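You operate a simulated robot arm through the tools that you are given. There is no shell and no other tool. Be economical: measure what you need, move in short steps, check, and stop when the job is done.

Carry out the task below with a simulated robot arm. There is one attempt and no reset: what you move stays moved.

JOB
Take the middle green master and put it on top of the tape holder. Open the counter drawer four, fetch the red socket and set it in the inside of the counter drawer four and shut the four again. Stack the cardboard box labelled "51" from the white table behind line 3 on top of the cardboard box marked "36". Fetch the green flask and stand it on the belt 1. Put the small carton that says "wipes" from the white table behind line 3 on top of the brown square carton and the small carton that says "fuses" on the drive end of belt 1. Open the white drawer. Do these in any order. Set down upright: middle green master, red socket, green flask, small carton.

Only the result counts: the job must be done as asked and must still hold three seconds after the hand-in. Knocking over, shifting, dropping, spilling or breaking anything else fails it.

ROBOT AND FRAMES
A 6-joint arm with a two-finger gripper on a trunk, on a base that drives. Base frame: it is fixed to the floor where the robot stands at the start and does not move with it; the origin is under the middle of the robot, x ahead of it, y to its left, z up; the surface under the hand at the start is at about z = 835. Readings come in mm, degrees, newtons and seconds.
With the tool pointing down near the work surface it reaches from about 460 to 820 mm from the robot's upright axis, wherever it stands. Its first joint turns from -166.0 to 166.0 degrees. Places, roughly: belt 1 (159x22 cm) [1420, -1920, 1000]; cardboard box [5000, 0, 750]; counter drawer four [4400, 0, 800]; drive end of belt 1 (32x21 cm) [1420, -1300, 1000]; green flask (9x9x27 cm) [5400, 400, 1000]; inside of the counter drawer four [4400, 100, 800]; middle green master [500, 0, 1000]; red socket (4x4x5 cm) [3200, 200, 1000]; small carton [5250, -1000, 1000]; square carton (20x24x15 cm) [5300, -700, 900]; tape holder (8x15x10 cm) [900, -200, 900]; white drawer [-1000, -5000, 700]. Payload 1.66 kg.
The tool frame sits at the grasp point between the pads (the TCP): z along the fingers, y along the line on which they close. The tips reach 16 mm beyond it. The gripper opens to 111 mm. The gripper's body begins 104 mm behind the TCP.
Orientation is that of the tool frame in the base frame, as a unit quaternion [x, y, z, w]. With the fingers straight down and closing along the base's y, the tool's x points along the base's -x, its y along +y and its z along -z.

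CONTROLS
- The arm moves only by the tool jog_arm. Its argument "commands" is a list of rows, each a list of 7 numbers: the finger opening in mm, from 0 to 111, then the shift along the tool's x, y, z in mm, then the turn, a rotation vector about the tool's x, y, z in degrees. In form: [[claw, tx, ty, tz, ax, ay, az], ...]. A call has 1 to 20 rows; each row is the pose to reach, as a shift and turn from the pose commanded when the call began, along the tool's axes at that moment. A row lasts 0.2 s, in which the tool goes at most 50 mm and 8.6 degrees; a call with a longer step from one row to the next is refused whole, and so is a gripper value outside its range. Where a pose cannot be reached the arm comes as near as it can. A force on the tool above 40 N (or 10 N above the force at the start of the call, whichever is more), or a blocked arm, ends the call early, and 0.2 s more pass. Each finger halts on what it meets, pressing with about 32 N; the grip force reading is that of the motor and also rises with nothing between the fingers. The clock runs only during rows and for 0.2 s after the last one: add rows that repeat a pose to give the fingers time. It gives the time, the measured TCP pose, the force on the tool (base axes), the opening and the grip force at its end, in the units of the frame above (readings bear some noise), with the torque about the TCP (base axes, N m) and any sound that the robot's microphone picked up.
- Cameras (640 x 400 px; columns grow to the right, rows downward): "scene" is now at [52.6, 148, 1618]; the picture's right is [-0.51, -0.86, 0.00], its down [-0.54, 0.31, -0.78] and it looks along [0.68, -0.40, -0.62] (base axes); focal length 274 px, centre (320, 200). "wrist" rides on the gripper at [70, 14, -143] in the tool frame; the picture's right is [-0.19, 0.98, 0.00], its down [-0.87, -0.17, -0.47] and it looks along [-0.46, -0.09, 0.88] (tool axes); focal length 230 px, centre (320, 200). There is no depth. A picture from a camera that has moved, and an enlarged one, comes with that camera's place and axes in the base frame and with its lens.
- camera(camera): a new picture of that camera. No time passes.
- raise_lower(by): slides the trunk up (or, below 0, down) by that many mm; the arm and the scene camera ride with it, the base frame stays. It gives what a move gives, with no picture.
- base_move(legs): drives the robot by 1 to 6 legs, each [ahead, left, turn to the left] in mm, mm and degrees, along the robot's own axes; the way and the turn of a leg run together, so that a leg with both is an arc; at most 1500 mm and 180 degrees a leg. The arm and the cameras ride along, it lands a little off, and it stops where it bumps. It gives what a move gives.
- pan_tilt(pan, tilt): turns the head with the scene camera to pan (to the left, within 120 degrees either way) and tilt (down, from -29 to 69), counted from straight ahead of the robot. It gives what a move gives.
- close_up(camera, box): a new picture of the part [left, top, right, bottom] of that camera's present view, enlarged. No time passes.
- sign_off(): hands the job in; it is judged then, once.

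Work in short steps. Places have to be worked out from the pictures, the camera data and where the tool is seen: move nearer, look again, correct. Check each grasp and each placing, and mend what went wrong. You have 217 turns and 210 pictures in all, those below and enlarged ones among them. Open the gripper and draw the arm clear of the work before you hand the job in, unless the task says otherwise; then end with one line.

The tools are called after "Call:" by a JSON object that holds its "method" and its "body". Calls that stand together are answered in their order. jog_arm: Moves the arm, as the interface text tells. Its arguments: {"type":"object","properties":{"commands":{"type":"array"}},"required":["commands"]} The other tools are called the same way: raise_lower (by) slides the trunk up or down; base_move (legs) drives the base; pan_tilt (pan, tilt) turns the head that bears the scene camera; camera (camera) takes a picture; close_up (camera, box) takes an enlarged picture of a part of a camera's view; sign_off () hands the job in.

At the start:

```text
time: 0.0
eef_pos: [510.7, -67.1, 1201.3]
tool_rot: [0.001, 1.0, 0.0, 0.0]
ft_force: [-0.5, 0.1, 0.0]
wrist_torque: [0.0, -0.02, 0.01]
width: 110.8
gripper_force: 0.0
trunk travel left (down, up): [-200.0, 390.0]
robot x, y, heading: [1.4, -0.0, -0.1]
head pan, tilt: [-30.4, 38.4]
```

scene: 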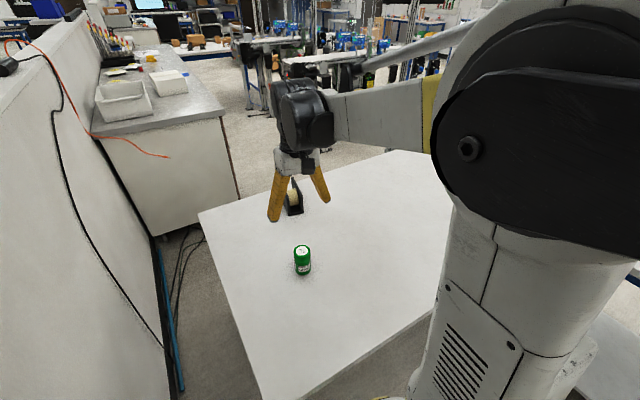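
wrist: 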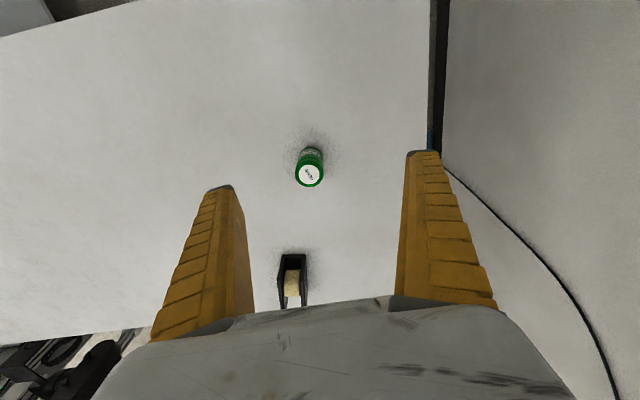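

I start by looking at the green item and tape holder close up in both views.

Call:
{"method": "close_up", "body": {"camera": "scene", "box": [200, 150, 400, 300]}}

Call:
{"method": "close_up", "body": {"camera": "wrist", "box": [240, 120, 400, 320]}}

```text
2.67 times, centred on (300, 225) of scene
camera zoom: at [52.6, 148.0, 1618.0], right [-0.51, -0.86, 0.0], down [-0.54, 0.31, -0.78], along [0.68, -0.4, -0.62], focal length 730 px, centre (373, 133)
```

zoom: 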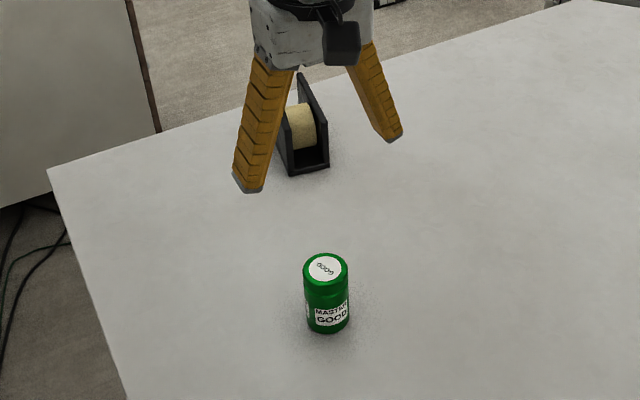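

```text
2.00 times, centred on (320, 220) of wrist
camera zoom: at [440.5, -52.2, 1343.0], right [0.19, 0.98, 0.0], down [0.87, -0.17, 0.47], along [0.46, -0.09, -0.88], focal length 460 px, centre (320, 160)
```

zoom: 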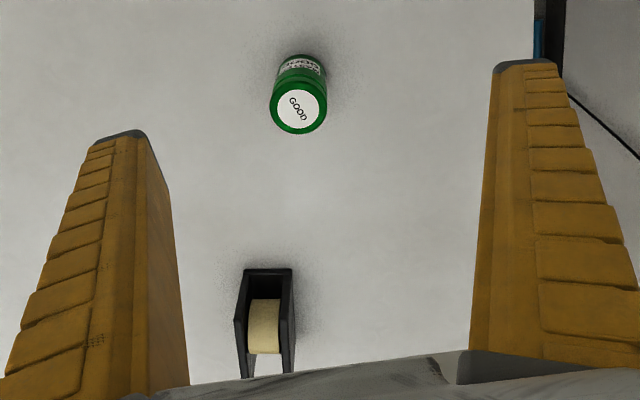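

One green master is in view, near (597,-105). I check the hidden part of the table and the wider surroundings by panning the head.

Call:
{"method": "pan_tilt", "body": {"pan": -80, "tilt": 30}}

Call:
{"method": "camera", "body": {"camera": "scene"}}

Call:
{"method": "pan_tilt", "body": {"pan": 0, "tilt": 15}}

Call:
{"method": "camera", "body": {"camera": "scene"}}

Call:
{"method": "pan_tilt", "body": {"pan": 70, "tilt": 25}}

Call:
{"method": "camera", "body": {"camera": "scene"}}

```text
time: 1.2
eef_pos: [510.6, -66.1, 1200.7]
tool_rot: [0.0, 1.0, 0.0, 0.0]
ft_force: [-0.8, -0.2, 0.6]
wrist_torque: [-0.03, 0.03, -0.02]
width: 111.0
gripper_force: 0.0
trunk travel left (down, up): [-200.0, 390.0]
robot x, y, heading: [0.3, 0.2, 0.1]
head pan, tilt: [-80.0, 30.0]
```

```text
205 pictures are left
camera scene: at [-5.8, 102.4, 1630.9], right [-0.98, -0.17, 0.0], down [-0.09, 0.49, -0.87], along [0.15, -0.85, -0.5], focal length 274 px, centre (320, 200)
```

scene: 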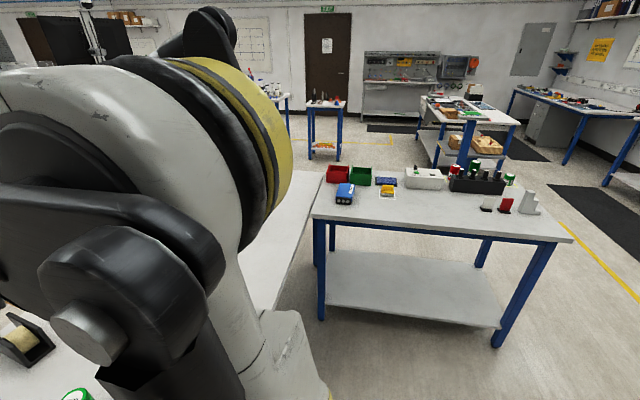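

```text
time: 2.7
eef_pos: [511.8, -65.3, 1200.0]
tool_rot: [0.0, 1.0, 0.001, 0.0]
ft_force: [0.3, -0.3, -0.1]
wrist_torque: [-0.02, 0.0, -0.02]
width: 111.0
gripper_force: 0.1
trunk travel left (down, up): [-200.0, 390.0]
robot x, y, heading: [-2.4, 0.5, 0.1]
head pan, tilt: [0.0, 15.0]
```

```text
204 pictures are left
camera scene: at [71.8, 191.4, 1655.1], right [0.0, -1.0, 0.0], down [-0.26, 0.0, -0.97], along [0.97, 0.0, -0.26], focal length 274 px, centre (320, 200)
```

scene: 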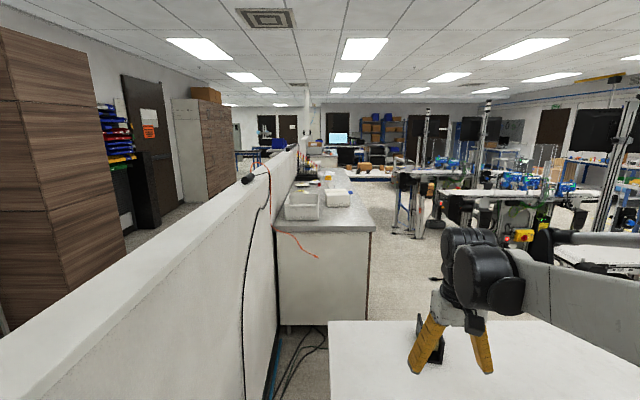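

```text
time: 4.1
eef_pos: [510.9, -66.4, 1200.1]
tool_rot: [0.0, 1.0, 0.0, 0.0]
ft_force: [-0.6, -0.3, 0.4]
wrist_torque: [0.01, 0.0, -0.01]
width: 110.9
gripper_force: 0.1
trunk travel left (down, up): [-200.0, 390.0]
robot x, y, heading: [2.1, -0.9, 0.3]
head pan, tilt: [70.0, 25.0]
```

```text
203 pictures are left
camera scene: at [10.0, 278.0, 1638.9], right [0.94, -0.34, 0.0], down [-0.14, -0.4, -0.91], along [0.31, 0.85, -0.42], focal length 274 px, centre (320, 200)
```

scene: 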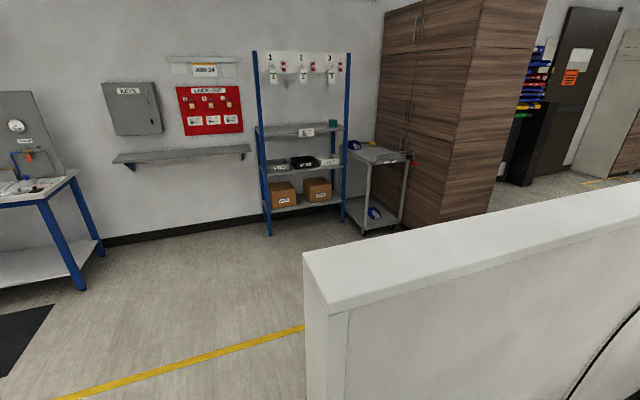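

The other table's masters are far from the stated place, so the target is the one near the hand. I move above it and look again.

Call:
{"method": "jog_arm", "body": {"commands": [[111, -30, -14, 30, 0, 0, 0], [111, -60, -28, 70, 0, 0, 0], [111, -84, -38, 110, 0, 0, 0], [111, -84, -38, 130, 0, 0, 0]]}}

Call:
{"method": "camera", "body": {"camera": "wrist"}}

Call:
{"method": "pan_tilt", "body": {"pan": -30, "tilt": 38}}

Call:
{"method": "camera", "body": {"camera": "scene"}}

```text
refused: row 2 steps farther than a row can; nothing moved
```

```text
202 pictures are left
camera wrist: at [440.5, -52.3, 1343.0], right [0.19, 0.98, 0.0], down [0.87, -0.17, 0.47], along [0.46, -0.09, -0.88], focal length 230 px, centre (320, 200)
```

wrist: 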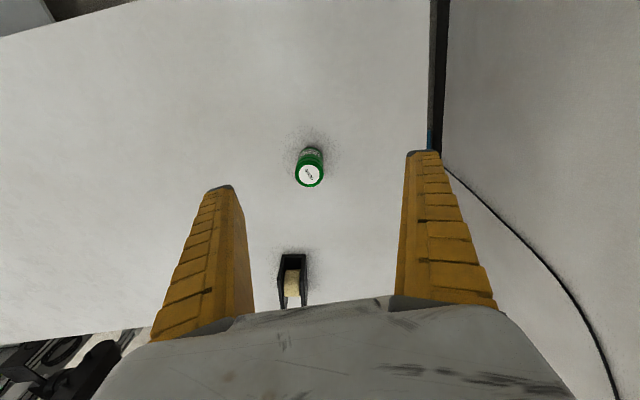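

```text
time: 5.9
eef_pos: [510.3, -66.5, 1199.5]
tool_rot: [0.001, 1.0, 0.0, 0.001]
ft_force: [0.3, 0.2, -0.3]
wrist_torque: [0.01, -0.04, 0.01]
width: 111.0
gripper_force: 0.1
trunk travel left (down, up): [-200.0, 390.0]
robot x, y, heading: [0.8, -2.8, 0.0]
head pan, tilt: [-30.0, 38.0]
```

```text
201 pictures are left
camera scene: at [53.2, 148.4, 1618.6], right [-0.5, -0.87, 0.0], down [-0.53, 0.31, -0.79], along [0.68, -0.39, -0.62], focal length 274 px, centre (320, 200)
```

scene: 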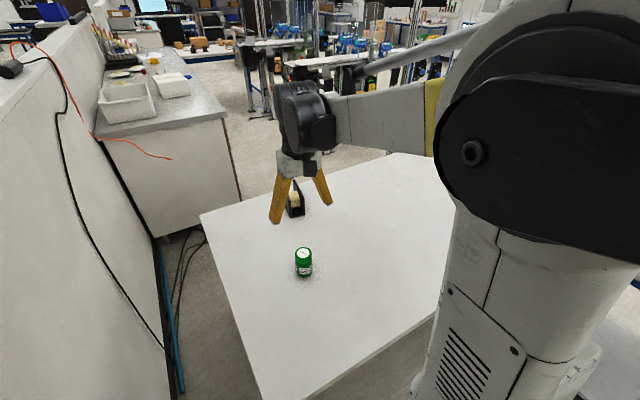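

Steps were too long; I use smaller ones.

Call:
{"method": "jog_arm", "body": {"commands": [[111, -28, -13, 30, 0, 0, 0], [111, -56, -26, 60, 0, 0, 0], [111, -84, -38, 90, 0, 0, 0], [111, -84, -38, 130, 0, 0, 0], [111, -84, -38, 130, 0, 0, 0]]}}

Call:
{"method": "camera", "body": {"camera": "wrist"}}

Call:
{"method": "close_up", "body": {"camera": "scene", "box": [220, 160, 380, 300]}}

```text
time: 7.1
eef_pos: [594.3, -104.0, 1069.2]
tool_rot: [0.0, 1.0, 0.0, 0.0]
ft_force: [0.4, -0.3, -0.5]
wrist_torque: [-0.01, -0.02, 0.02]
width: 111.0
gripper_force: 0.0
trunk travel left (down, up): [-200.0, 390.0]
robot x, y, heading: [0.1, -1.1, -0.1]
head pan, tilt: [-30.0, 38.0]
```

```text
200 pictures are left
camera wrist: at [524.1, -90.5, 1213.0], right [0.19, 0.98, 0.0], down [0.87, -0.17, 0.47], along [0.46, -0.09, -0.88], focal length 230 px, centre (320, 200)
```

wrist: 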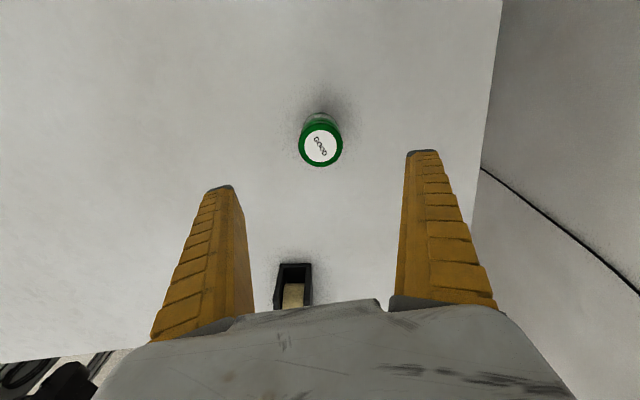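

```text
2.86 times, centred on (300, 230) of scene
camera zoom: at [52.9, 148.4, 1618.6], right [-0.5, -0.87, 0.0], down [-0.53, 0.31, -0.79], along [0.68, -0.39, -0.62], focal length 782 px, centre (377, 114)
```

zoom: 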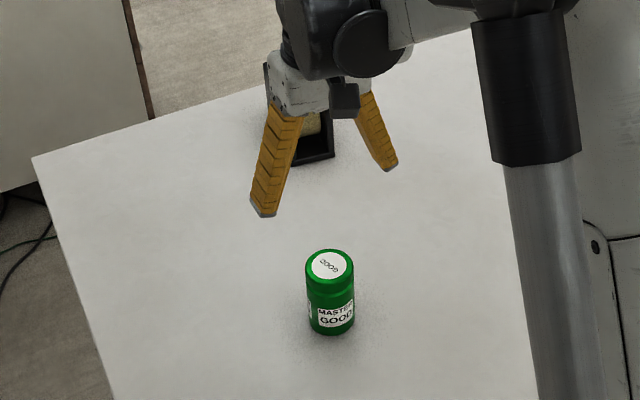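

Fixing the master at about (601,-105), top near z=915. I descend around it to z≈890 and close gently while watching for contact.

Call:
{"method": "jog_arm", "body": {"commands": [[111, -6, -1, 45, 0, 0, 0], [111, -6, -1, 90, 0, 0, 0], [111, -6, -1, 135, 0, 0, 0], [111, -6, -1, 160, 0, 0, 0], [111, -6, -1, 179, 0, 0, 0], [111, -6, -1, 179, 0, 0, 0]]}}

Call:
{"method": "camera", "body": {"camera": "wrist"}}

Call:
{"method": "close_up", "body": {"camera": "scene", "box": [220, 160, 380, 300]}}

```text
time: 8.5
eef_pos: [601.2, -104.5, 890.3]
tool_rot: [0.0, 1.0, 0.0, 0.001]
ft_force: [0.4, 0.3, -0.3]
wrist_torque: [0.02, 0.02, 0.0]
width: 110.8
gripper_force: 0.1
trunk travel left (down, up): [-200.0, 390.0]
robot x, y, heading: [-1.6, -0.6, 0.2]
head pan, tilt: [-30.0, 38.0]
```

```text
198 pictures are left
camera wrist: at [530.6, -91.1, 1032.6], right [0.19, 0.98, 0.0], down [0.87, -0.17, 0.47], along [0.46, -0.09, -0.88], focal length 230 px, centre (320, 200)
```

wrist: 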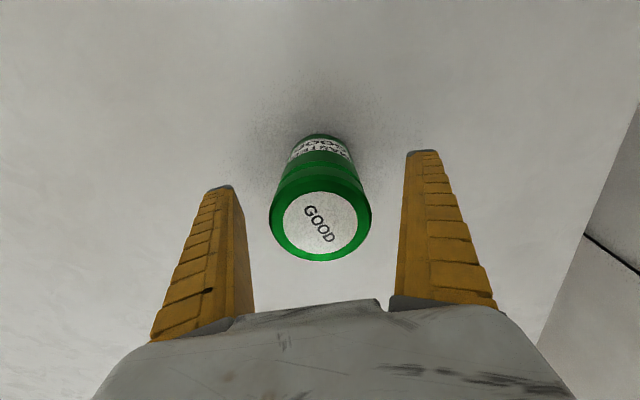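

```text
2.86 times, centred on (300, 230) of scene
camera zoom: at [53.1, 148.3, 1618.6], right [-0.5, -0.87, 0.0], down [-0.53, 0.31, -0.79], along [0.68, -0.39, -0.62], focal length 782 px, centre (377, 114)
```

zoom: 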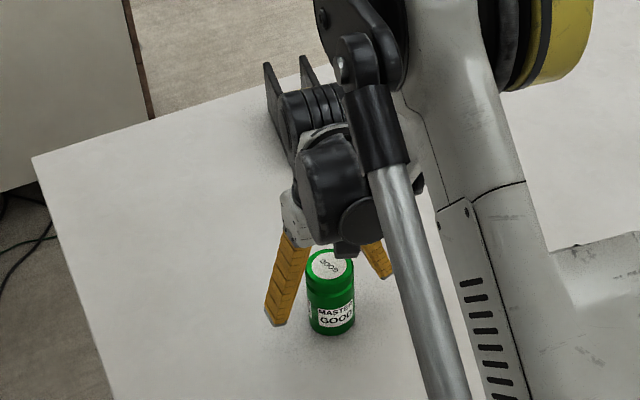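

The master sits between the fingers, centred in y and within a few mm in x. I close.

Call:
{"method": "jog_arm", "body": {"commands": [[100, -3, 0, 0, 0, 0, 0], [70, -3, 0, 0, 0, 0, 0], [50, -3, 0, 0, 0, 0, 0], [50, -3, 0, 0, 0, 0, 0], [50, -3, 0, 0, 0, 0, 0]]}}

```text
time: 9.7
eef_pos: [605.0, -105.2, 891.1]
tool_rot: [0.0, 1.0, 0.0, -0.001]
ft_force: [0.7, -0.1, 9.7]
wrist_torque: [-0.01, 0.28, 0.01]
width: 52.2
gripper_force: 32.1
trunk travel left (down, up): [-200.0, 390.0]
robot x, y, heading: [-3.7, -1.7, 0.0]
head pan, tilt: [-30.0, 38.0]
```

Gripped at 52 mm. I lift and move toward the tape holder, then look at it.

Call:
{"method": "jog_arm", "body": {"commands": [[48, 0, 0, -20, 0, 0, 0], [48, 0, 0, -60, 0, 0, 0], [48, 0, 0, -105, 0, 0, 0], [48, 0, 0, -150, 0, 0, 0], [48, 0, 0, -190, 0, 0, 0], [48, 0, 0, -190, 0, 0, 0]]}}

Call:
{"method": "camera", "body": {"camera": "wrist"}}

Call:
{"method": "close_up", "body": {"camera": "scene", "box": [220, 130, 380, 230]}}

```text
time: 11.1
eef_pos: [605.3, -106.6, 1081.7]
tool_rot: [0.0, 1.0, 0.0, -0.001]
ft_force: [-1.0, -0.6, -3.2]
wrist_torque: [0.01, 0.01, -0.02]
width: 51.7
gripper_force: 32.1
trunk travel left (down, up): [-200.0, 390.0]
robot x, y, heading: [-0.6, 1.9, 0.1]
head pan, tilt: [-30.0, 38.0]
```

```text
196 pictures are left
camera wrist: at [534.2, -92.4, 1224.9], right [0.19, 0.98, 0.0], down [0.87, -0.17, 0.47], along [0.46, -0.09, -0.88], focal length 230 px, centre (320, 200)
```

wrist: 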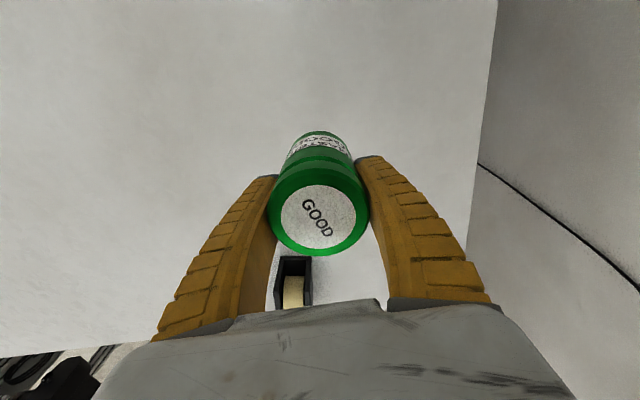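

```text
4.00 times, centred on (300, 180) of scene
camera zoom: at [53.7, 148.3, 1618.5], right [-0.5, -0.87, 0.0], down [-0.53, 0.31, -0.79], along [0.68, -0.39, -0.62], focal length 1094 px, centre (400, 280)
```

zoom: 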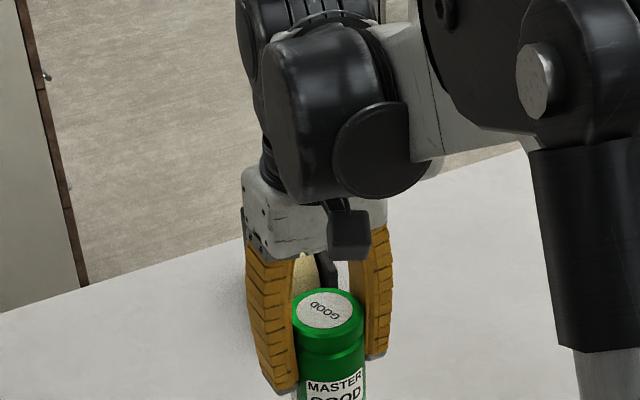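

The tape holder (~900,-217) is out of downward reach from here, so I check how much room the base has ahead by looking down at the table's edge.

Call:
{"method": "pan_tilt", "body": {"pan": 0, "tilt": 69}}

Call:
{"method": "camera", "body": {"camera": "scene"}}

Call:
{"method": "pan_tilt", "body": {"pan": -80, "tilt": 60}}

Call:
{"method": "camera", "body": {"camera": "scene"}}

Call:
{"method": "pan_tilt", "body": {"pan": -30, "tilt": 20}}

Call:
{"method": "camera", "body": {"camera": "scene"}}

```text
time: 12.0
eef_pos: [605.1, -106.4, 1082.0]
tool_rot: [0.0, 1.0, 0.0, 0.0]
ft_force: [-1.0, -0.2, -3.0]
wrist_torque: [0.01, -0.01, -0.01]
width: 51.6
gripper_force: 32.0
trunk travel left (down, up): [-200.0, 390.0]
robot x, y, heading: [-1.1, 1.1, 0.1]
head pan, tilt: [0.0, 68.8]
```

```text
194 pictures are left
camera scene: at [34.7, 191.4, 1579.5], right [0.0, -1.0, 0.0], down [-0.93, 0.0, -0.36], along [0.36, 0.0, -0.93], focal length 274 px, centre (320, 200)
```

scene: 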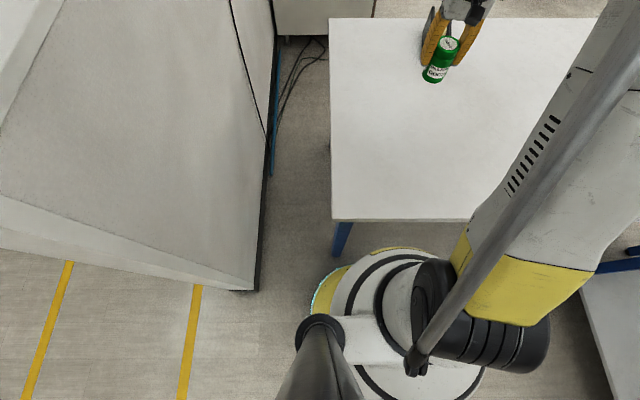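

```text
time: 13.6
eef_pos: [605.2, -105.8, 1082.2]
tool_rot: [-0.001, 1.0, 0.0, 0.0]
ft_force: [0.0, 0.5, -3.1]
wrist_torque: [0.0, -0.02, -0.02]
width: 51.5
gripper_force: 32.1
trunk travel left (down, up): [-200.0, 390.0]
robot x, y, heading: [1.1, -1.6, 0.1]
head pan, tilt: [-80.0, 60.0]
```

```text
193 pictures are left
camera scene: at [-9.7, 125.8, 1588.8], right [-0.98, -0.17, 0.0], down [-0.15, 0.85, -0.5], along [0.09, -0.49, -0.87], focal length 274 px, centre (320, 200)
```

scene: 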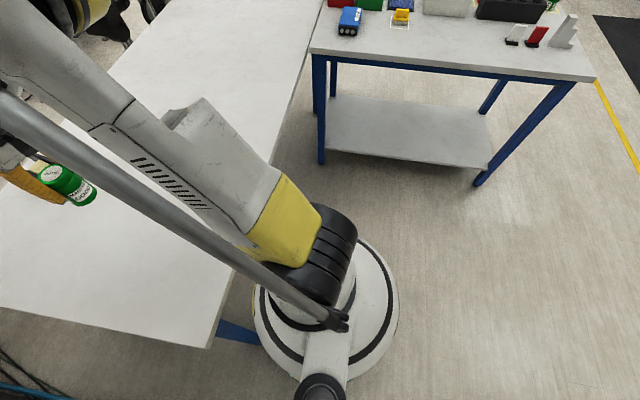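

```text
time: 14.8
eef_pos: [604.1, -105.5, 1080.7]
tool_rot: [0.0, 1.0, 0.0, 0.001]
ft_force: [-0.6, 0.9, -4.0]
wrist_torque: [0.03, 0.0, -0.01]
width: 51.8
gripper_force: 32.0
trunk travel left (down, up): [-200.0, 390.0]
robot x, y, heading: [-1.0, 3.5, 0.6]
head pan, tilt: [-30.0, 20.0]
```

```text
192 pictures are left
camera scene: at [59.3, 144.8, 1646.9], right [-0.5, -0.87, 0.0], down [-0.3, 0.17, -0.94], along [0.81, -0.47, -0.34], focal length 274 px, centre (320, 200)
```

scene: 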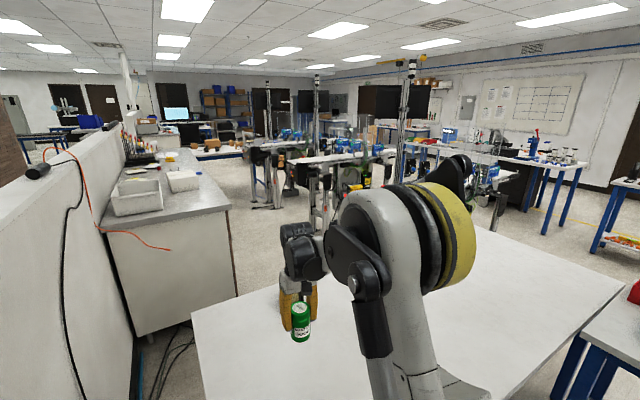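

There isn't room to drive closer, so I'll set the master down nearer the holder and regrip it with a tilted tool for more reach. Moving to (740,-120) and lowering to the original grasp height (~891).

Call:
{"method": "jog_arm", "body": {"commands": [[48, -45, -5, 0, 0, 0, 0], [48, -90, -10, 0, 0, 0, 0], [48, -135, -15, 0, 0, 0, 0], [48, -135, -15, 45, 0, 0, 0], [48, -135, -15, 90, 0, 0, 0], [48, -135, -15, 135, 0, 0, 0], [48, -135, -15, 170, 0, 0, 0], [48, -135, -15, 184, 0, 0, 0], [48, -135, -15, 189, 0, 0, 0], [48, -135, -15, 190, 0, 0, 0]]}}

```text
time: 16.9
eef_pos: [738.8, -120.2, 891.0]
tool_rot: [0.0, 1.0, 0.0, 0.0]
ft_force: [1.8, -0.9, 0.4]
wrist_torque: [-0.04, 0.09, 0.01]
width: 51.6
gripper_force: 31.9
trunk travel left (down, up): [-200.0, 390.0]
robot x, y, heading: [1.9, -0.0, 0.2]
head pan, tilt: [-30.0, 20.0]
```

The weight reading has gone, so it rests on the table. I open, back up and look.

Call:
{"method": "jog_arm", "body": {"commands": [[70, 0, 0, 0, 0, 0, 0], [100, 0, 0, 0, 0, 0, 0], [111, 0, 0, 0, 0, 0, 0], [111, 0, 0, -45, 0, 0, 0], [111, 0, 0, -90, 0, 0, 0], [111, 0, 0, -135, 0, 0, 0], [111, 0, 0, -180, 0, 0, 0], [111, 0, 0, -180, 0, 0, 0]]}}

Call:
{"method": "camera", "body": {"camera": "wrist"}}

Call:
{"method": "pan_tilt", "body": {"pan": -15, "tilt": 38}}

Call:
{"method": "camera", "body": {"camera": "scene"}}

```text
time: 18.8
eef_pos: [738.5, -120.7, 1071.9]
tool_rot: [0.0, 1.0, 0.0, 0.0]
ft_force: [1.1, 0.0, -0.1]
wrist_torque: [0.01, -0.03, -0.02]
width: 111.0
gripper_force: 0.1
trunk travel left (down, up): [-200.0, 390.0]
robot x, y, heading: [1.1, -0.6, -0.0]
head pan, tilt: [-30.0, 20.0]
```

```text
191 pictures are left
camera wrist: at [669.0, -106.1, 1214.3], right [0.19, 0.98, 0.0], down [0.87, -0.17, 0.47], along [0.46, -0.09, -0.88], focal length 230 px, centre (320, 200)
```

wrist: 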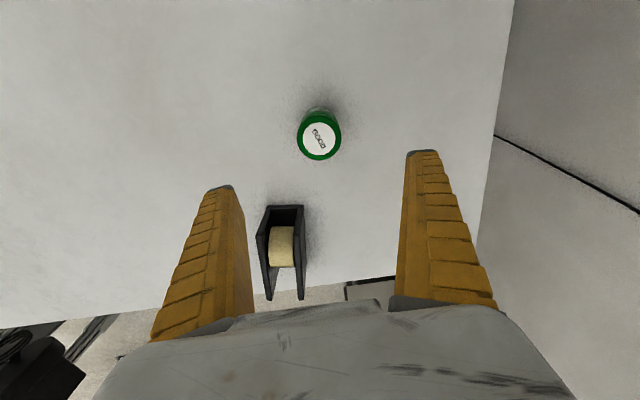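

```text
time: 19.6
eef_pos: [739.5, -118.8, 1070.4]
tool_rot: [0.0, 1.0, 0.0, 0.0]
ft_force: [-0.7, 0.0, 0.7]
wrist_torque: [0.0, -0.01, 0.01]
width: 111.0
gripper_force: 0.1
trunk travel left (down, up): [-200.0, 390.0]
robot x, y, heading: [4.1, 0.2, 0.1]
head pan, tilt: [-15.0, 38.0]
```

```text
190 pictures are left
camera scene: at [61.7, 169.1, 1618.7], right [-0.26, -0.97, 0.0], down [-0.59, 0.16, -0.79], along [0.76, -0.2, -0.62], focal length 274 px, centre (320, 200)
```

scene: 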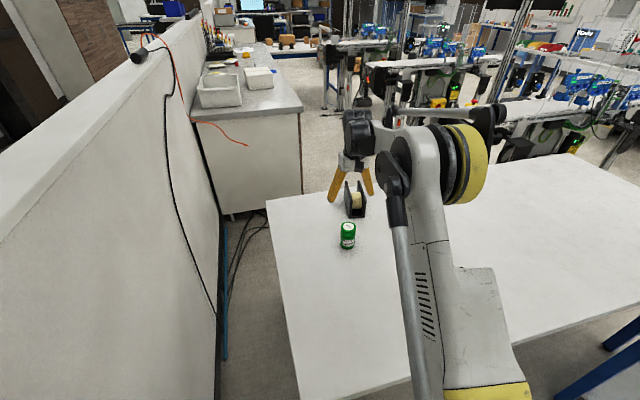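

Call:
{"method": "close_up", "body": {"camera": "wrist", "box": [230, 190, 330, 310]}}

Call:
{"method": "close_up", "body": {"camera": "scene", "box": [310, 160, 400, 260]}}

```text
3.33 times, centred on (280, 250) of wrist
camera zoom: at [668.9, -106.1, 1213.9], right [0.19, 0.98, 0.0], down [0.87, -0.17, 0.47], along [0.46, -0.09, -0.88], focal length 767 px, centre (453, 33)
```

zoom: 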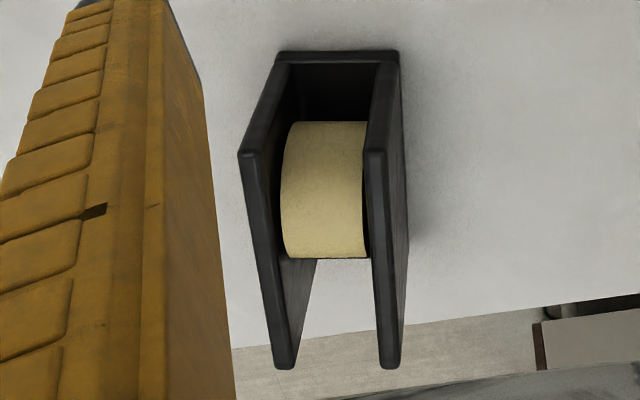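

```text
4.00 times, centred on (355, 210) of scene
camera zoom: at [61.7, 169.1, 1618.7], right [-0.26, -0.97, 0.0], down [-0.59, 0.16, -0.79], along [0.76, -0.2, -0.62], focal length 1094 px, centre (180, 160)
```

zoom: 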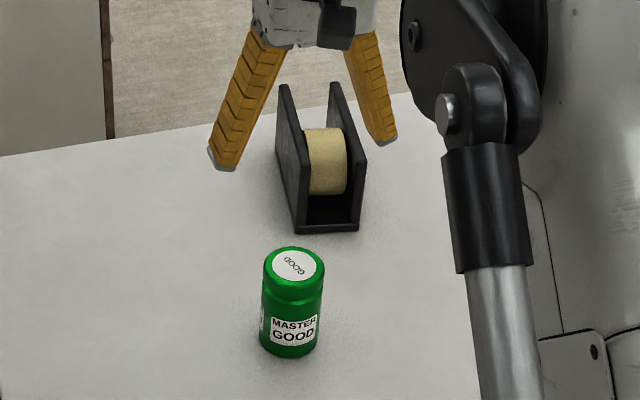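

The holder is a U of two thin walls (top z≈935), front near x=863, axis yawed about -12°. I test the reach with an empty tilted gripper above it, which also gives a nearer view.

Call:
{"method": "jog_arm", "body": {"commands": [[111, -29, -16, 0, 0.78, -7.47, 1.9], [111, -58, -32, 0, 1.57, -14.9, 3.8], [111, -87, -48, 0, 2.35, -22.4, 5.7], [111, -116, -64, 0, 3.13, -29.9, 7.6], [111, -145, -80, 0, 3.9, -37.3, 9.5], [111, -173, -97, 0, 4.7, -44.8, 11.4], [111, -173, -97, 0, 4.7, -44.8, 11.4]]}}

Call:
{"method": "camera", "body": {"camera": "wrist"}}

Call:
{"method": "close_up", "body": {"camera": "scene", "box": [310, 140, 400, 260]}}

```text
time: 21.2
eef_pos: [913.1, -217.5, 1071.0]
tool_rot: [0.097, 0.919, -0.04, 0.381]
ft_force: [-0.8, 0.0, 0.3]
wrist_torque: [0.02, -0.01, 0.04]
width: 111.0
gripper_force: 0.1
trunk travel left (down, up): [-200.0, 390.0]
robot x, y, heading: [3.6, 0.1, -0.1]
head pan, tilt: [-15.0, 38.0]
```

```text
187 pictures are left
camera wrist: at [767.4, -172.7, 1122.6], right [0.34, 0.93, 0.14], down [0.24, -0.22, 0.95], along [0.91, -0.29, -0.29], focal length 230 px, centre (320, 200)
```

wrist: 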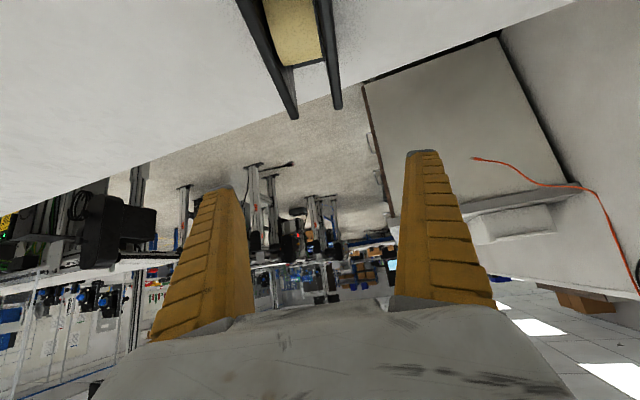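

```text
3.33 times, centred on (355, 200) of scene
camera zoom: at [61.6, 169.2, 1618.6], right [-0.26, -0.97, 0.0], down [-0.59, 0.16, -0.79], along [0.76, -0.2, -0.62], focal length 912 px, centre (203, 200)
```

zoom: 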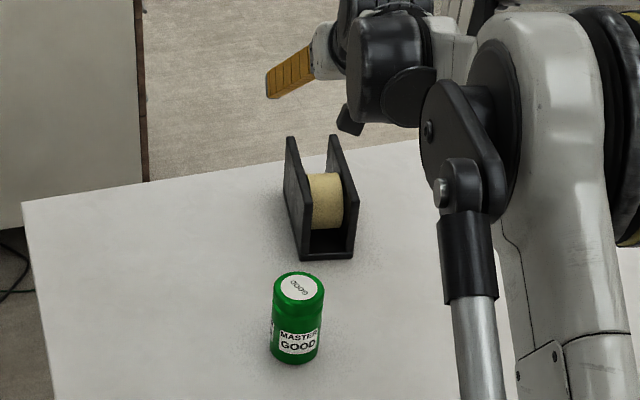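

It reaches comfortably with 45° tilt. I return to tool-down (keeping the holder's yaw) at about (800,-200,1071) for a precise look at the holder.

Call:
{"method": "jog_arm", "body": {"commands": [[111, 13.5, -1, -13.5, 0, 7.5, 0], [111, 27, -2, -27, 0, 15, 0], [111, 40, -3, -40, 0, 22.5, 0], [111, 54, -5, -54, 0, 30, 0], [111, 67, -6, -67, 0, 37.5, 0], [111, 80.7, -6.9, -80.7, 0, 45, 0], [111, 80.7, -6.9, -80.7, 0, 45, 0]]}}

Call:
{"method": "camera", "body": {"camera": "wrist"}}

Call:
{"method": "close_up", "body": {"camera": "wrist", "box": [240, 150, 400, 290]}}

```text
time: 22.8
eef_pos: [797.4, -200.0, 1070.0]
tool_rot: [0.105, 0.995, 0.0, -0.001]
ft_force: [-0.7, -0.5, 0.6]
wrist_torque: [0.01, 0.0, 0.01]
width: 111.3
gripper_force: 0.1
trunk travel left (down, up): [-200.0, 390.0]
robot x, y, heading: [-1.1, 4.0, 0.0]
head pan, tilt: [-15.0, 38.0]
```

```text
185 pictures are left
camera wrist: at [732.3, -172.0, 1213.9], right [0.39, 0.92, 0.0], down [0.81, -0.34, 0.47], along [0.43, -0.18, -0.88], focal length 230 px, centre (320, 200)
```

wrist: 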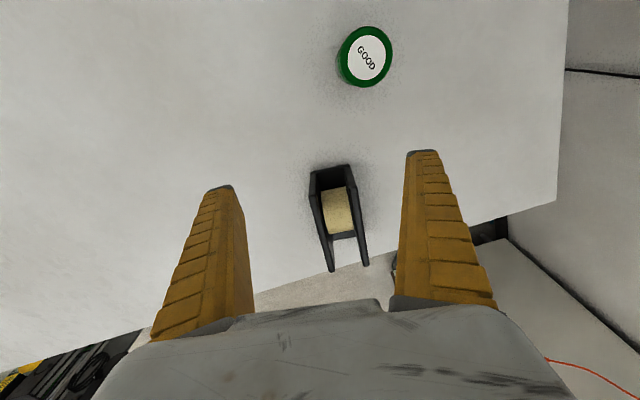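

```text
2.86 times, centred on (320, 220) of wrist
camera zoom: at [732.3, -172.0, 1213.9], right [0.39, 0.92, 0.0], down [0.81, -0.34, 0.47], along [0.43, -0.18, -0.88], focal length 657 px, centre (320, 143)
```

zoom: 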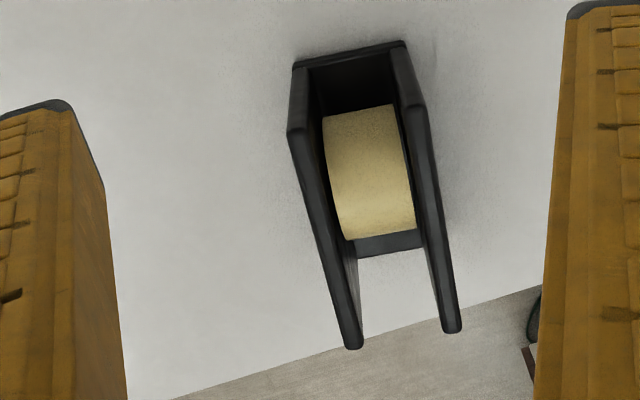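

Precise fix: wall tops z≈930, outer width ≈67, inner ≈47, axis yaw ≈-11°; target point about (919,-221). Now I go to a tilted pre-grasp behind the master at about (733,-120).

Call:
{"method": "jog_arm", "body": {"commands": [[111, 21, 9, 0, 0, -6.4, 0], [111, 43, 19, 0, 0, -12.8, 0], [111, 64, 28, 0, 0, -19.2, 0], [111, 86, 37, 0, 0, -25.7, 0], [111, 107, 47, 0, 0, -32.1, 0], [111, 128, 56, 0, 0, -38.6, 0], [111, 149.8, 65.2, 0, 0, -45, 0], [111, 149.8, 65.2, 36, 0, -45, 0], [111, 149.8, 65.2, 72, 0, -45, 0], [111, 149.8, 65.2, 107, 0, -45, 0], [111, 149.8, 65.2, 107, 0, -45, 0]]}}

Call:
{"method": "camera", "body": {"camera": "wrist"}}

Call:
{"method": "close_up", "body": {"camera": "scene", "box": [280, 150, 400, 280]}}

```text
time: 25.2
eef_pos: [666.9, -104.3, 965.1]
tool_rot: [0.097, 0.919, -0.04, 0.38]
ft_force: [0.8, -0.1, 1.0]
wrist_torque: [-0.02, 0.01, 0.07]
width: 110.9
gripper_force: 0.0
trunk travel left (down, up): [-200.0, 390.0]
robot x, y, heading: [-0.0, 0.5, 0.0]
head pan, tilt: [-15.0, 38.0]
```

```text
183 pictures are left
camera wrist: at [521.3, -60.7, 1016.5], right [0.34, 0.93, 0.13], down [0.24, -0.22, 0.95], along [0.91, -0.29, -0.3], focal length 230 px, centre (320, 200)
```

wrist: 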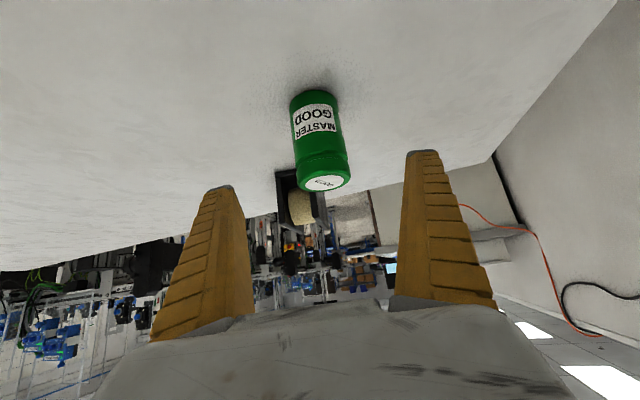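

```text
3.08 times, centred on (340, 215) of scene
camera zoom: at [61.7, 169.2, 1618.6], right [-0.26, -0.97, 0.0], down [-0.59, 0.16, -0.79], along [0.76, -0.2, -0.62], focal length 842 px, centre (258, 154)
```

zoom: 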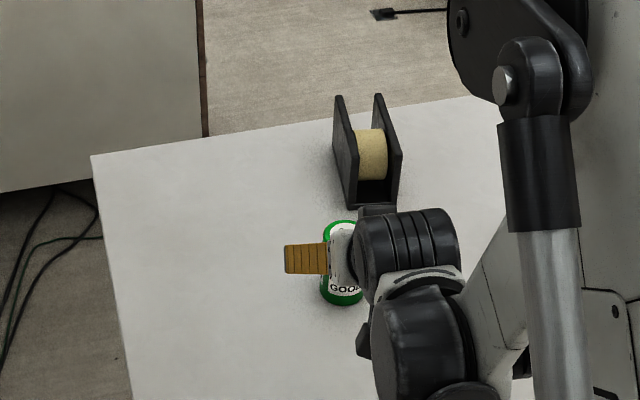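

The master is between the fingers' path. I advance along the fingers 98 mm and close.

Call:
{"method": "jog_arm", "body": {"commands": [[111, 0, -1, 35, 0, 0, 0], [111, 0, -1, 70, 0, 0, 0], [111, 0, -1, 98, 0, 0, 0], [111, 0, -1, 98, 0, 0, 0], [80, 0, -1, 98, 0, 0, 0], [50, 0, -1, 98, 0, 0, 0], [46, 0, -1, 98, 0, 0, 0], [46, 0, -1, 98, 0, 0, 0]]}}

Call:
{"method": "camera", "body": {"camera": "wrist"}}

```text
time: 27.0
eef_pos: [733.5, -119.5, 896.4]
tool_rot: [0.097, 0.919, -0.04, 0.381]
ft_force: [-1.8, -0.1, 0.7]
wrist_torque: [-0.1, 0.06, -0.03]
width: 52.3
gripper_force: 32.3
trunk travel left (down, up): [-200.0, 390.0]
robot x, y, heading: [0.9, 2.6, -0.0]
head pan, tilt: [-15.0, 38.0]
```

```text
181 pictures are left
camera wrist: at [588.7, -75.3, 947.8], right [0.34, 0.93, 0.13], down [0.24, -0.22, 0.95], along [0.91, -0.29, -0.3], focal length 230 px, centre (320, 200)
```

wrist: 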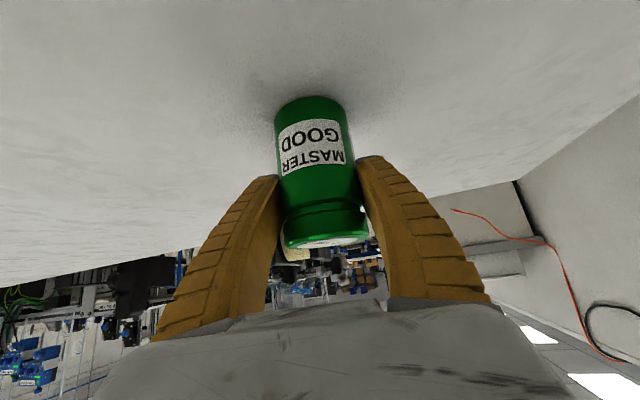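

Gripped on the body (52 mm). I lift 150 mm and carry it over the holder, then check alignment before lowering.

Call:
{"method": "jog_arm", "body": {"commands": [[46, -15, 0, -15, 0, 0, 0], [46, -45, 0, -45, 0, 0, 0], [46, -75, 0, -75, 0, 0, 0], [46, -106, 0, -106, 0, 0, 0], [46, -135, -12, -77, 0, 0, 0], [46, -163, -24, -49, 0, 0, 0], [46, -192, -36, -20, 0, 0, 0], [46, -220, -48, 8, 0, 0, 0], [46, -249.3, -60.7, 37.3, 0, 0, 0], [46, -249.3, -60.7, 37.3, 0, 0, 0]]}}

Call:
{"method": "close_up", "body": {"camera": "scene", "box": [310, 120, 410, 220]}}

Call:
{"method": "camera", "body": {"camera": "wrist"}}

```text
time: 29.2
eef_pos: [918.5, -222.0, 1044.2]
tool_rot: [0.097, 0.919, -0.04, 0.381]
ft_force: [0.8, 0.3, -3.4]
wrist_torque: [0.03, 0.0, -0.01]
width: 52.4
gripper_force: 32.5
trunk travel left (down, up): [-200.0, 390.0]
robot x, y, heading: [-0.2, 2.6, -0.3]
head pan, tilt: [-15.0, 38.0]
```

```text
4.00 times, centred on (360, 170) of scene
camera zoom: at [62.0, 169.2, 1618.6], right [-0.26, -0.97, 0.0], down [-0.59, 0.16, -0.79], along [0.76, -0.2, -0.62], focal length 1094 px, centre (160, 320)
```

zoom: 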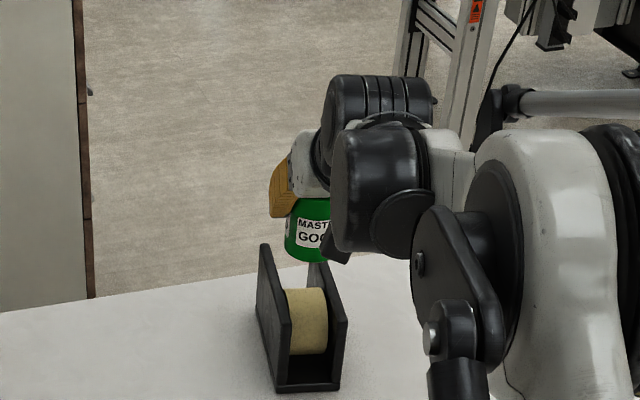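

```text
179 pictures are left
camera wrist: at [774.3, -177.7, 1096.4], right [0.34, 0.93, 0.13], down [0.24, -0.22, 0.95], along [0.91, -0.29, -0.3], focal length 230 px, centre (320, 200)
```

wrist: 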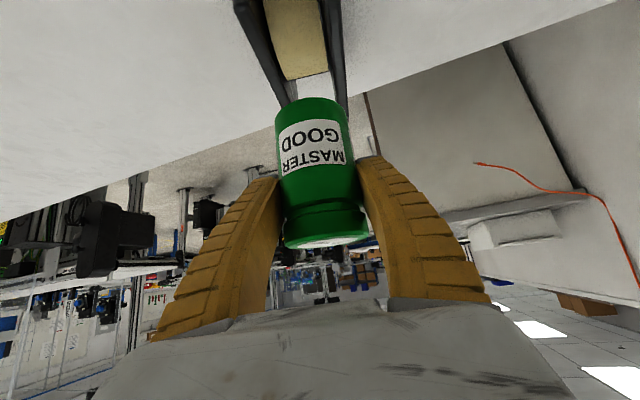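

I lower to about 14 mm above the wall tops and check centring in the wrist view.

Call:
{"method": "jog_arm", "body": {"commands": [[46, 10, 0.8, 10, 0, 0, 0], [46, 20, 0.8, 20, 0, 0, 0], [46, 27, 0.8, 27, 0, 0, 0], [46, 27, 0.8, 27, 0, 0, 0]]}}

Call:
{"method": "close_up", "body": {"camera": "wrist", "box": [220, 0, 420, 130]}}

Call:
{"method": "close_up", "body": {"camera": "scene", "box": [340, 150, 410, 220]}}

```text
time: 30.2
eef_pos: [919.3, -221.3, 1005.8]
tool_rot: [0.097, 0.919, -0.04, 0.38]
ft_force: [0.5, 0.2, -3.4]
wrist_torque: [0.0, 0.03, -0.01]
width: 52.7
gripper_force: 32.2
trunk travel left (down, up): [-200.0, 390.0]
robot x, y, heading: [-0.7, -3.3, -0.2]
head pan, tilt: [-15.0, 38.0]
```

```text
3.08 times, centred on (320, 65) of wrist
camera zoom: at [774.5, -176.7, 1057.9], right [0.34, 0.93, 0.13], down [0.24, -0.22, 0.95], along [0.91, -0.29, -0.3], focal length 708 px, centre (320, 615)
```

zoom: 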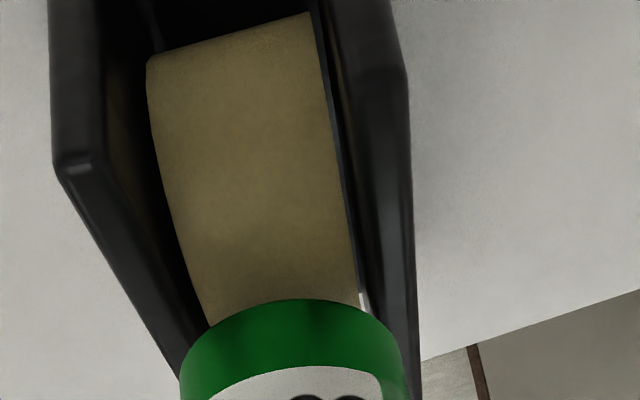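

```text
5.71 times, centred on (375, 185) of scene
camera zoom: at [62.2, 169.1, 1618.6], right [-0.26, -0.97, 0.0], down [-0.59, 0.16, -0.79], along [0.76, -0.2, -0.62], focal length 1564 px, centre (6, 286)
```

zoom: 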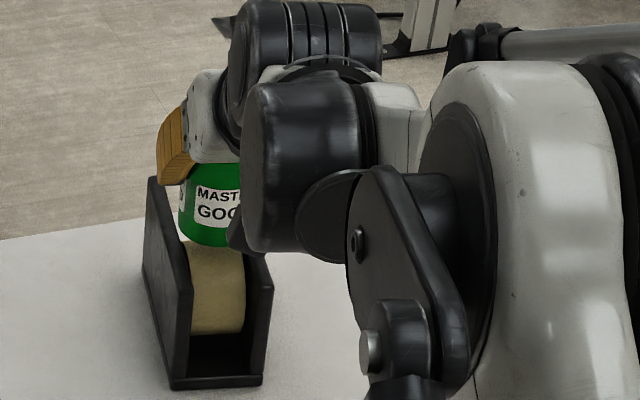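

Both the walls' centreline and the master base centre compute to y≈-220.8 at x≈923: well aligned. Lowering straight to just contact.

Call:
{"method": "jog_arm", "body": {"commands": [[46, 5, 0, 5, 0, 0, 0], [46, 8.5, 0, 8.5, 0, 0, 0], [46, 10, 0, 10, 0, 0, 0], [46, 10.7, 0, 10.7, 0, 0, 0], [46, 10.7, 0, 10.7, 0, 0, 0]]}}

Call:
{"method": "close_up", "body": {"camera": "wrist", "box": [220, 0, 420, 130]}}

```text
time: 31.4
eef_pos: [919.2, -221.4, 992.2]
tool_rot: [0.097, 0.919, -0.04, 0.381]
ft_force: [2.2, 0.1, 2.5]
wrist_torque: [-0.18, -0.06, 0.1]
width: 52.5
gripper_force: 31.9
trunk travel left (down, up): [-200.0, 390.0]
robot x, y, heading: [3.5, 3.6, 0.0]
head pan, tilt: [-15.0, 38.0]
```

```text
3.08 times, centred on (320, 65) of wrist
camera zoom: at [774.7, -176.4, 1043.7], right [0.34, 0.93, 0.13], down [0.24, -0.22, 0.95], along [0.91, -0.29, -0.3], focal length 708 px, centre (320, 615)
```

zoom: 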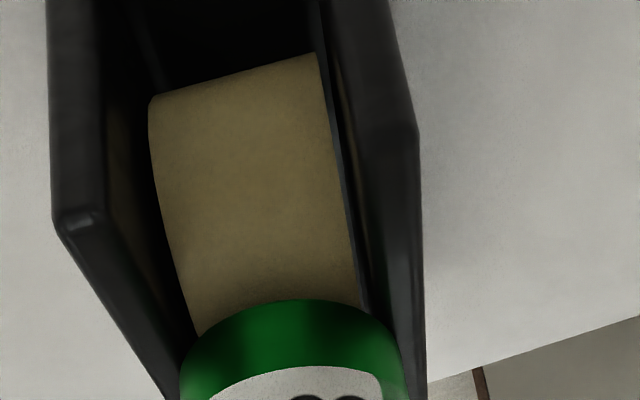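

Contact made (force swung from -3.4 to +2.5 N). I open slowly and retreat back along the fingers.

Call:
{"method": "jog_arm", "body": {"commands": [[58, 0, 0, 0, 0, 0, 0], [75, 0, 0, 0, 0, 0, 0], [100, 0, 0, 0, 0, 0, 0], [111, 0, 0, 0, 0, 0, 0], [111, 0, 0, -25, 0, 0, 0], [111, 0, 0, -65, 0, 0, 0], [111, 0, 0, -110, 0, 0, 0], [111, 0, 0, -150, 0, 0, 0], [111, 0, 0, -150, 0, 0, 0]]}}

Call:
{"method": "close_up", "body": {"camera": "scene", "box": [310, 130, 410, 230]}}

Call:
{"method": "camera", "body": {"camera": "wrist"}}

```text
time: 33.4
eef_pos: [814.0, -200.7, 1097.5]
tool_rot: [0.097, 0.919, -0.04, 0.381]
ft_force: [-1.3, -0.1, -0.2]
wrist_torque: [-0.01, 0.01, 0.06]
width: 110.9
gripper_force: 0.0
trunk travel left (down, up): [-200.0, 390.0]
robot x, y, heading: [-2.4, 0.9, 0.0]
head pan, tilt: [-15.0, 38.0]
```

```text
4.00 times, centred on (360, 180) of scene
camera zoom: at [62.1, 169.1, 1618.5], right [-0.26, -0.97, 0.0], down [-0.59, 0.16, -0.79], along [0.76, -0.2, -0.62], focal length 1094 px, centre (160, 280)
```

zoom: 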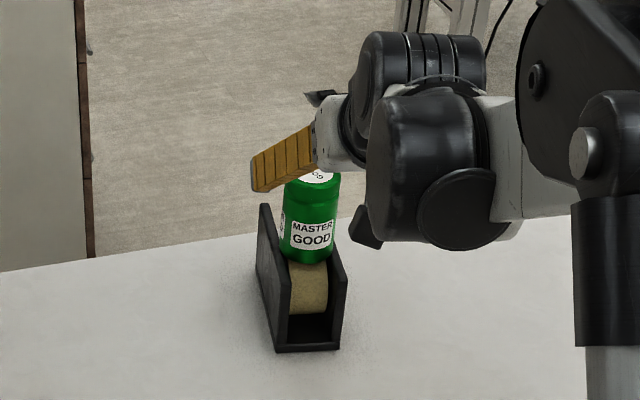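

```text
174 pictures are left
camera wrist: at [669.6, -154.5, 1148.7], right [0.34, 0.93, 0.13], down [0.24, -0.22, 0.95], along [0.91, -0.29, -0.3], focal length 230 px, centre (320, 200)
```

wrist: 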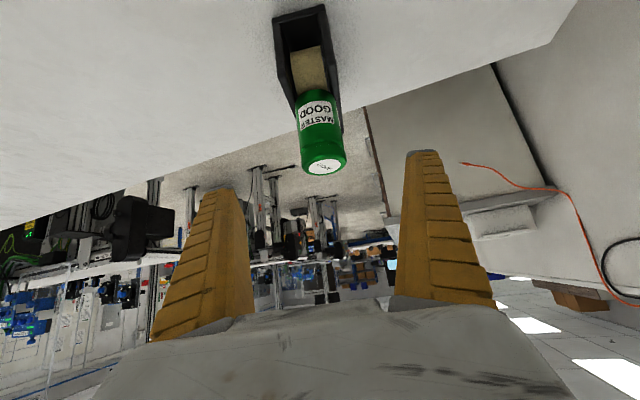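

The master stands upright on the holder. I retract the arm to a compact tool-down pose for driving.

Call:
{"method": "jog_arm", "body": {"commands": [[111, -24, 0, -24, 0, 0, 0], [111, -48, 0, -48, 0, 0, 0], [111, -71, 0, -71, 0, 0, 0], [111, -42, 9, -100, 0, 5.6, 0], [111, -13, 17, -129, 0, 11.2, 0], [111, 15, 26, -157, 0, 16.9, 0], [111, 44, 34, -186, 0, 22.5, 0], [111, 73, 43, -215, 0, 28, 0], [111, 102, 52, -244, 0, 33.8, 0], [111, 130, 60, -272, 0, 39.4, 0], [111, 159, 69, -301, 0, 45, 0], [111, 159, 69, -301, 0, 45, 0]]}}

Call:
{"method": "pan_tilt", "body": {"pan": 110, "tilt": 30}}

Call:
{"method": "camera", "body": {"camera": "scene"}}

Call:
{"method": "pan_tilt", "body": {"pan": -118, "tilt": 25}}

Call:
{"method": "camera", "body": {"camera": "scene"}}

```text
time: 36.0
eef_pos: [511.6, -63.9, 1197.9]
tool_rot: [0.104, 0.995, -0.001, -0.001]
ft_force: [0.5, -0.1, 0.0]
wrist_torque: [-0.05, 0.02, -0.01]
width: 111.0
gripper_force: 0.1
trunk travel left (down, up): [-200.0, 390.0]
robot x, y, heading: [1.7, -1.0, 0.2]
head pan, tilt: [-15.0, 38.0]
```

```text
time: 38.0
eef_pos: [511.0, -63.3, 1198.2]
tool_rot: [0.105, 0.995, 0.0, 0.0]
ft_force: [-0.6, -0.3, 0.1]
wrist_torque: [-0.03, -0.01, -0.01]
width: 110.6
gripper_force: 0.0
trunk travel left (down, up): [-200.0, 390.0]
robot x, y, heading: [-1.5, 1.3, 0.1]
head pan, tilt: [110.0, 30.0]
```

```text
173 pictures are left
camera scene: at [-52.5, 276.5, 1630.9], right [0.94, 0.34, 0.0], down [0.17, -0.47, -0.87], along [-0.3, 0.81, -0.5], focal length 274 px, centre (320, 200)
```

scene: 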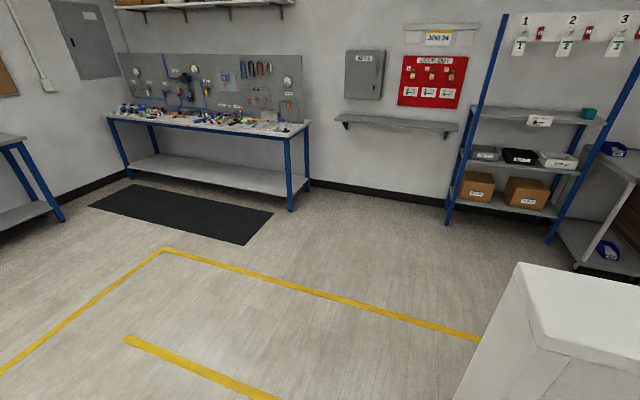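

```text
time: 41.3
eef_pos: [510.0, -63.5, 1197.3]
tool_rot: [0.104, 0.995, 0.0, 0.0]
ft_force: [-0.3, -1.3, 1.0]
wrist_torque: [0.0, -0.02, -0.03]
width: 110.9
gripper_force: 0.1
trunk travel left (down, up): [-200.0, 390.0]
robot x, y, heading: [-2.8, 0.2, -0.2]
head pan, tilt: [-118.0, 25.0]
```

```text
172 pictures are left
camera scene: at [-64.8, 110.1, 1638.9], right [-0.88, 0.47, 0.0], down [0.2, 0.37, -0.91], along [-0.43, -0.8, -0.42], focal length 274 px, centre (320, 200)
```

scene: 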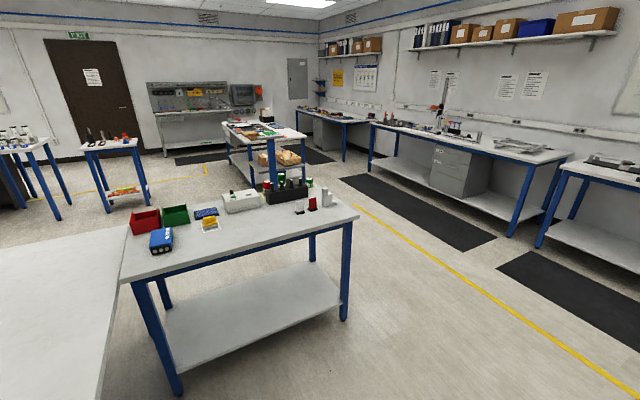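

I zoom on the direction of the white drawer (~(-1000,-5000,700)).

Call:
{"method": "close_up", "body": {"camera": "scene", "box": [80, 60, 400, 240]}}

Call:
{"method": "close_up", "body": {"camera": "scene", "box": [130, 70, 260, 170]}}

```text
2.00 times, centred on (240, 150) of scene
camera zoom: at [-64.8, 110.1, 1638.9], right [-0.88, 0.47, 0.0], down [0.2, 0.37, -0.91], along [-0.43, -0.8, -0.42], focal length 547 px, centre (480, 300)
```

zoom: 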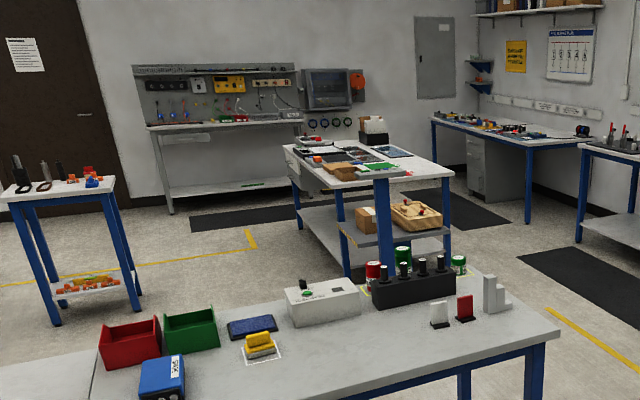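

```text
4.00 times, centred on (195, 120) of scene
camera zoom: at [-64.8, 110.1, 1638.9], right [-0.88, 0.47, 0.0], down [0.2, 0.37, -0.91], along [-0.43, -0.8, -0.42], focal length 1094 px, centre (820, 520)
```

zoom: 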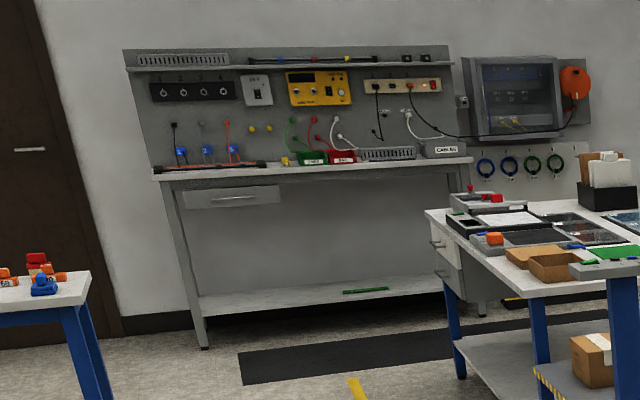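

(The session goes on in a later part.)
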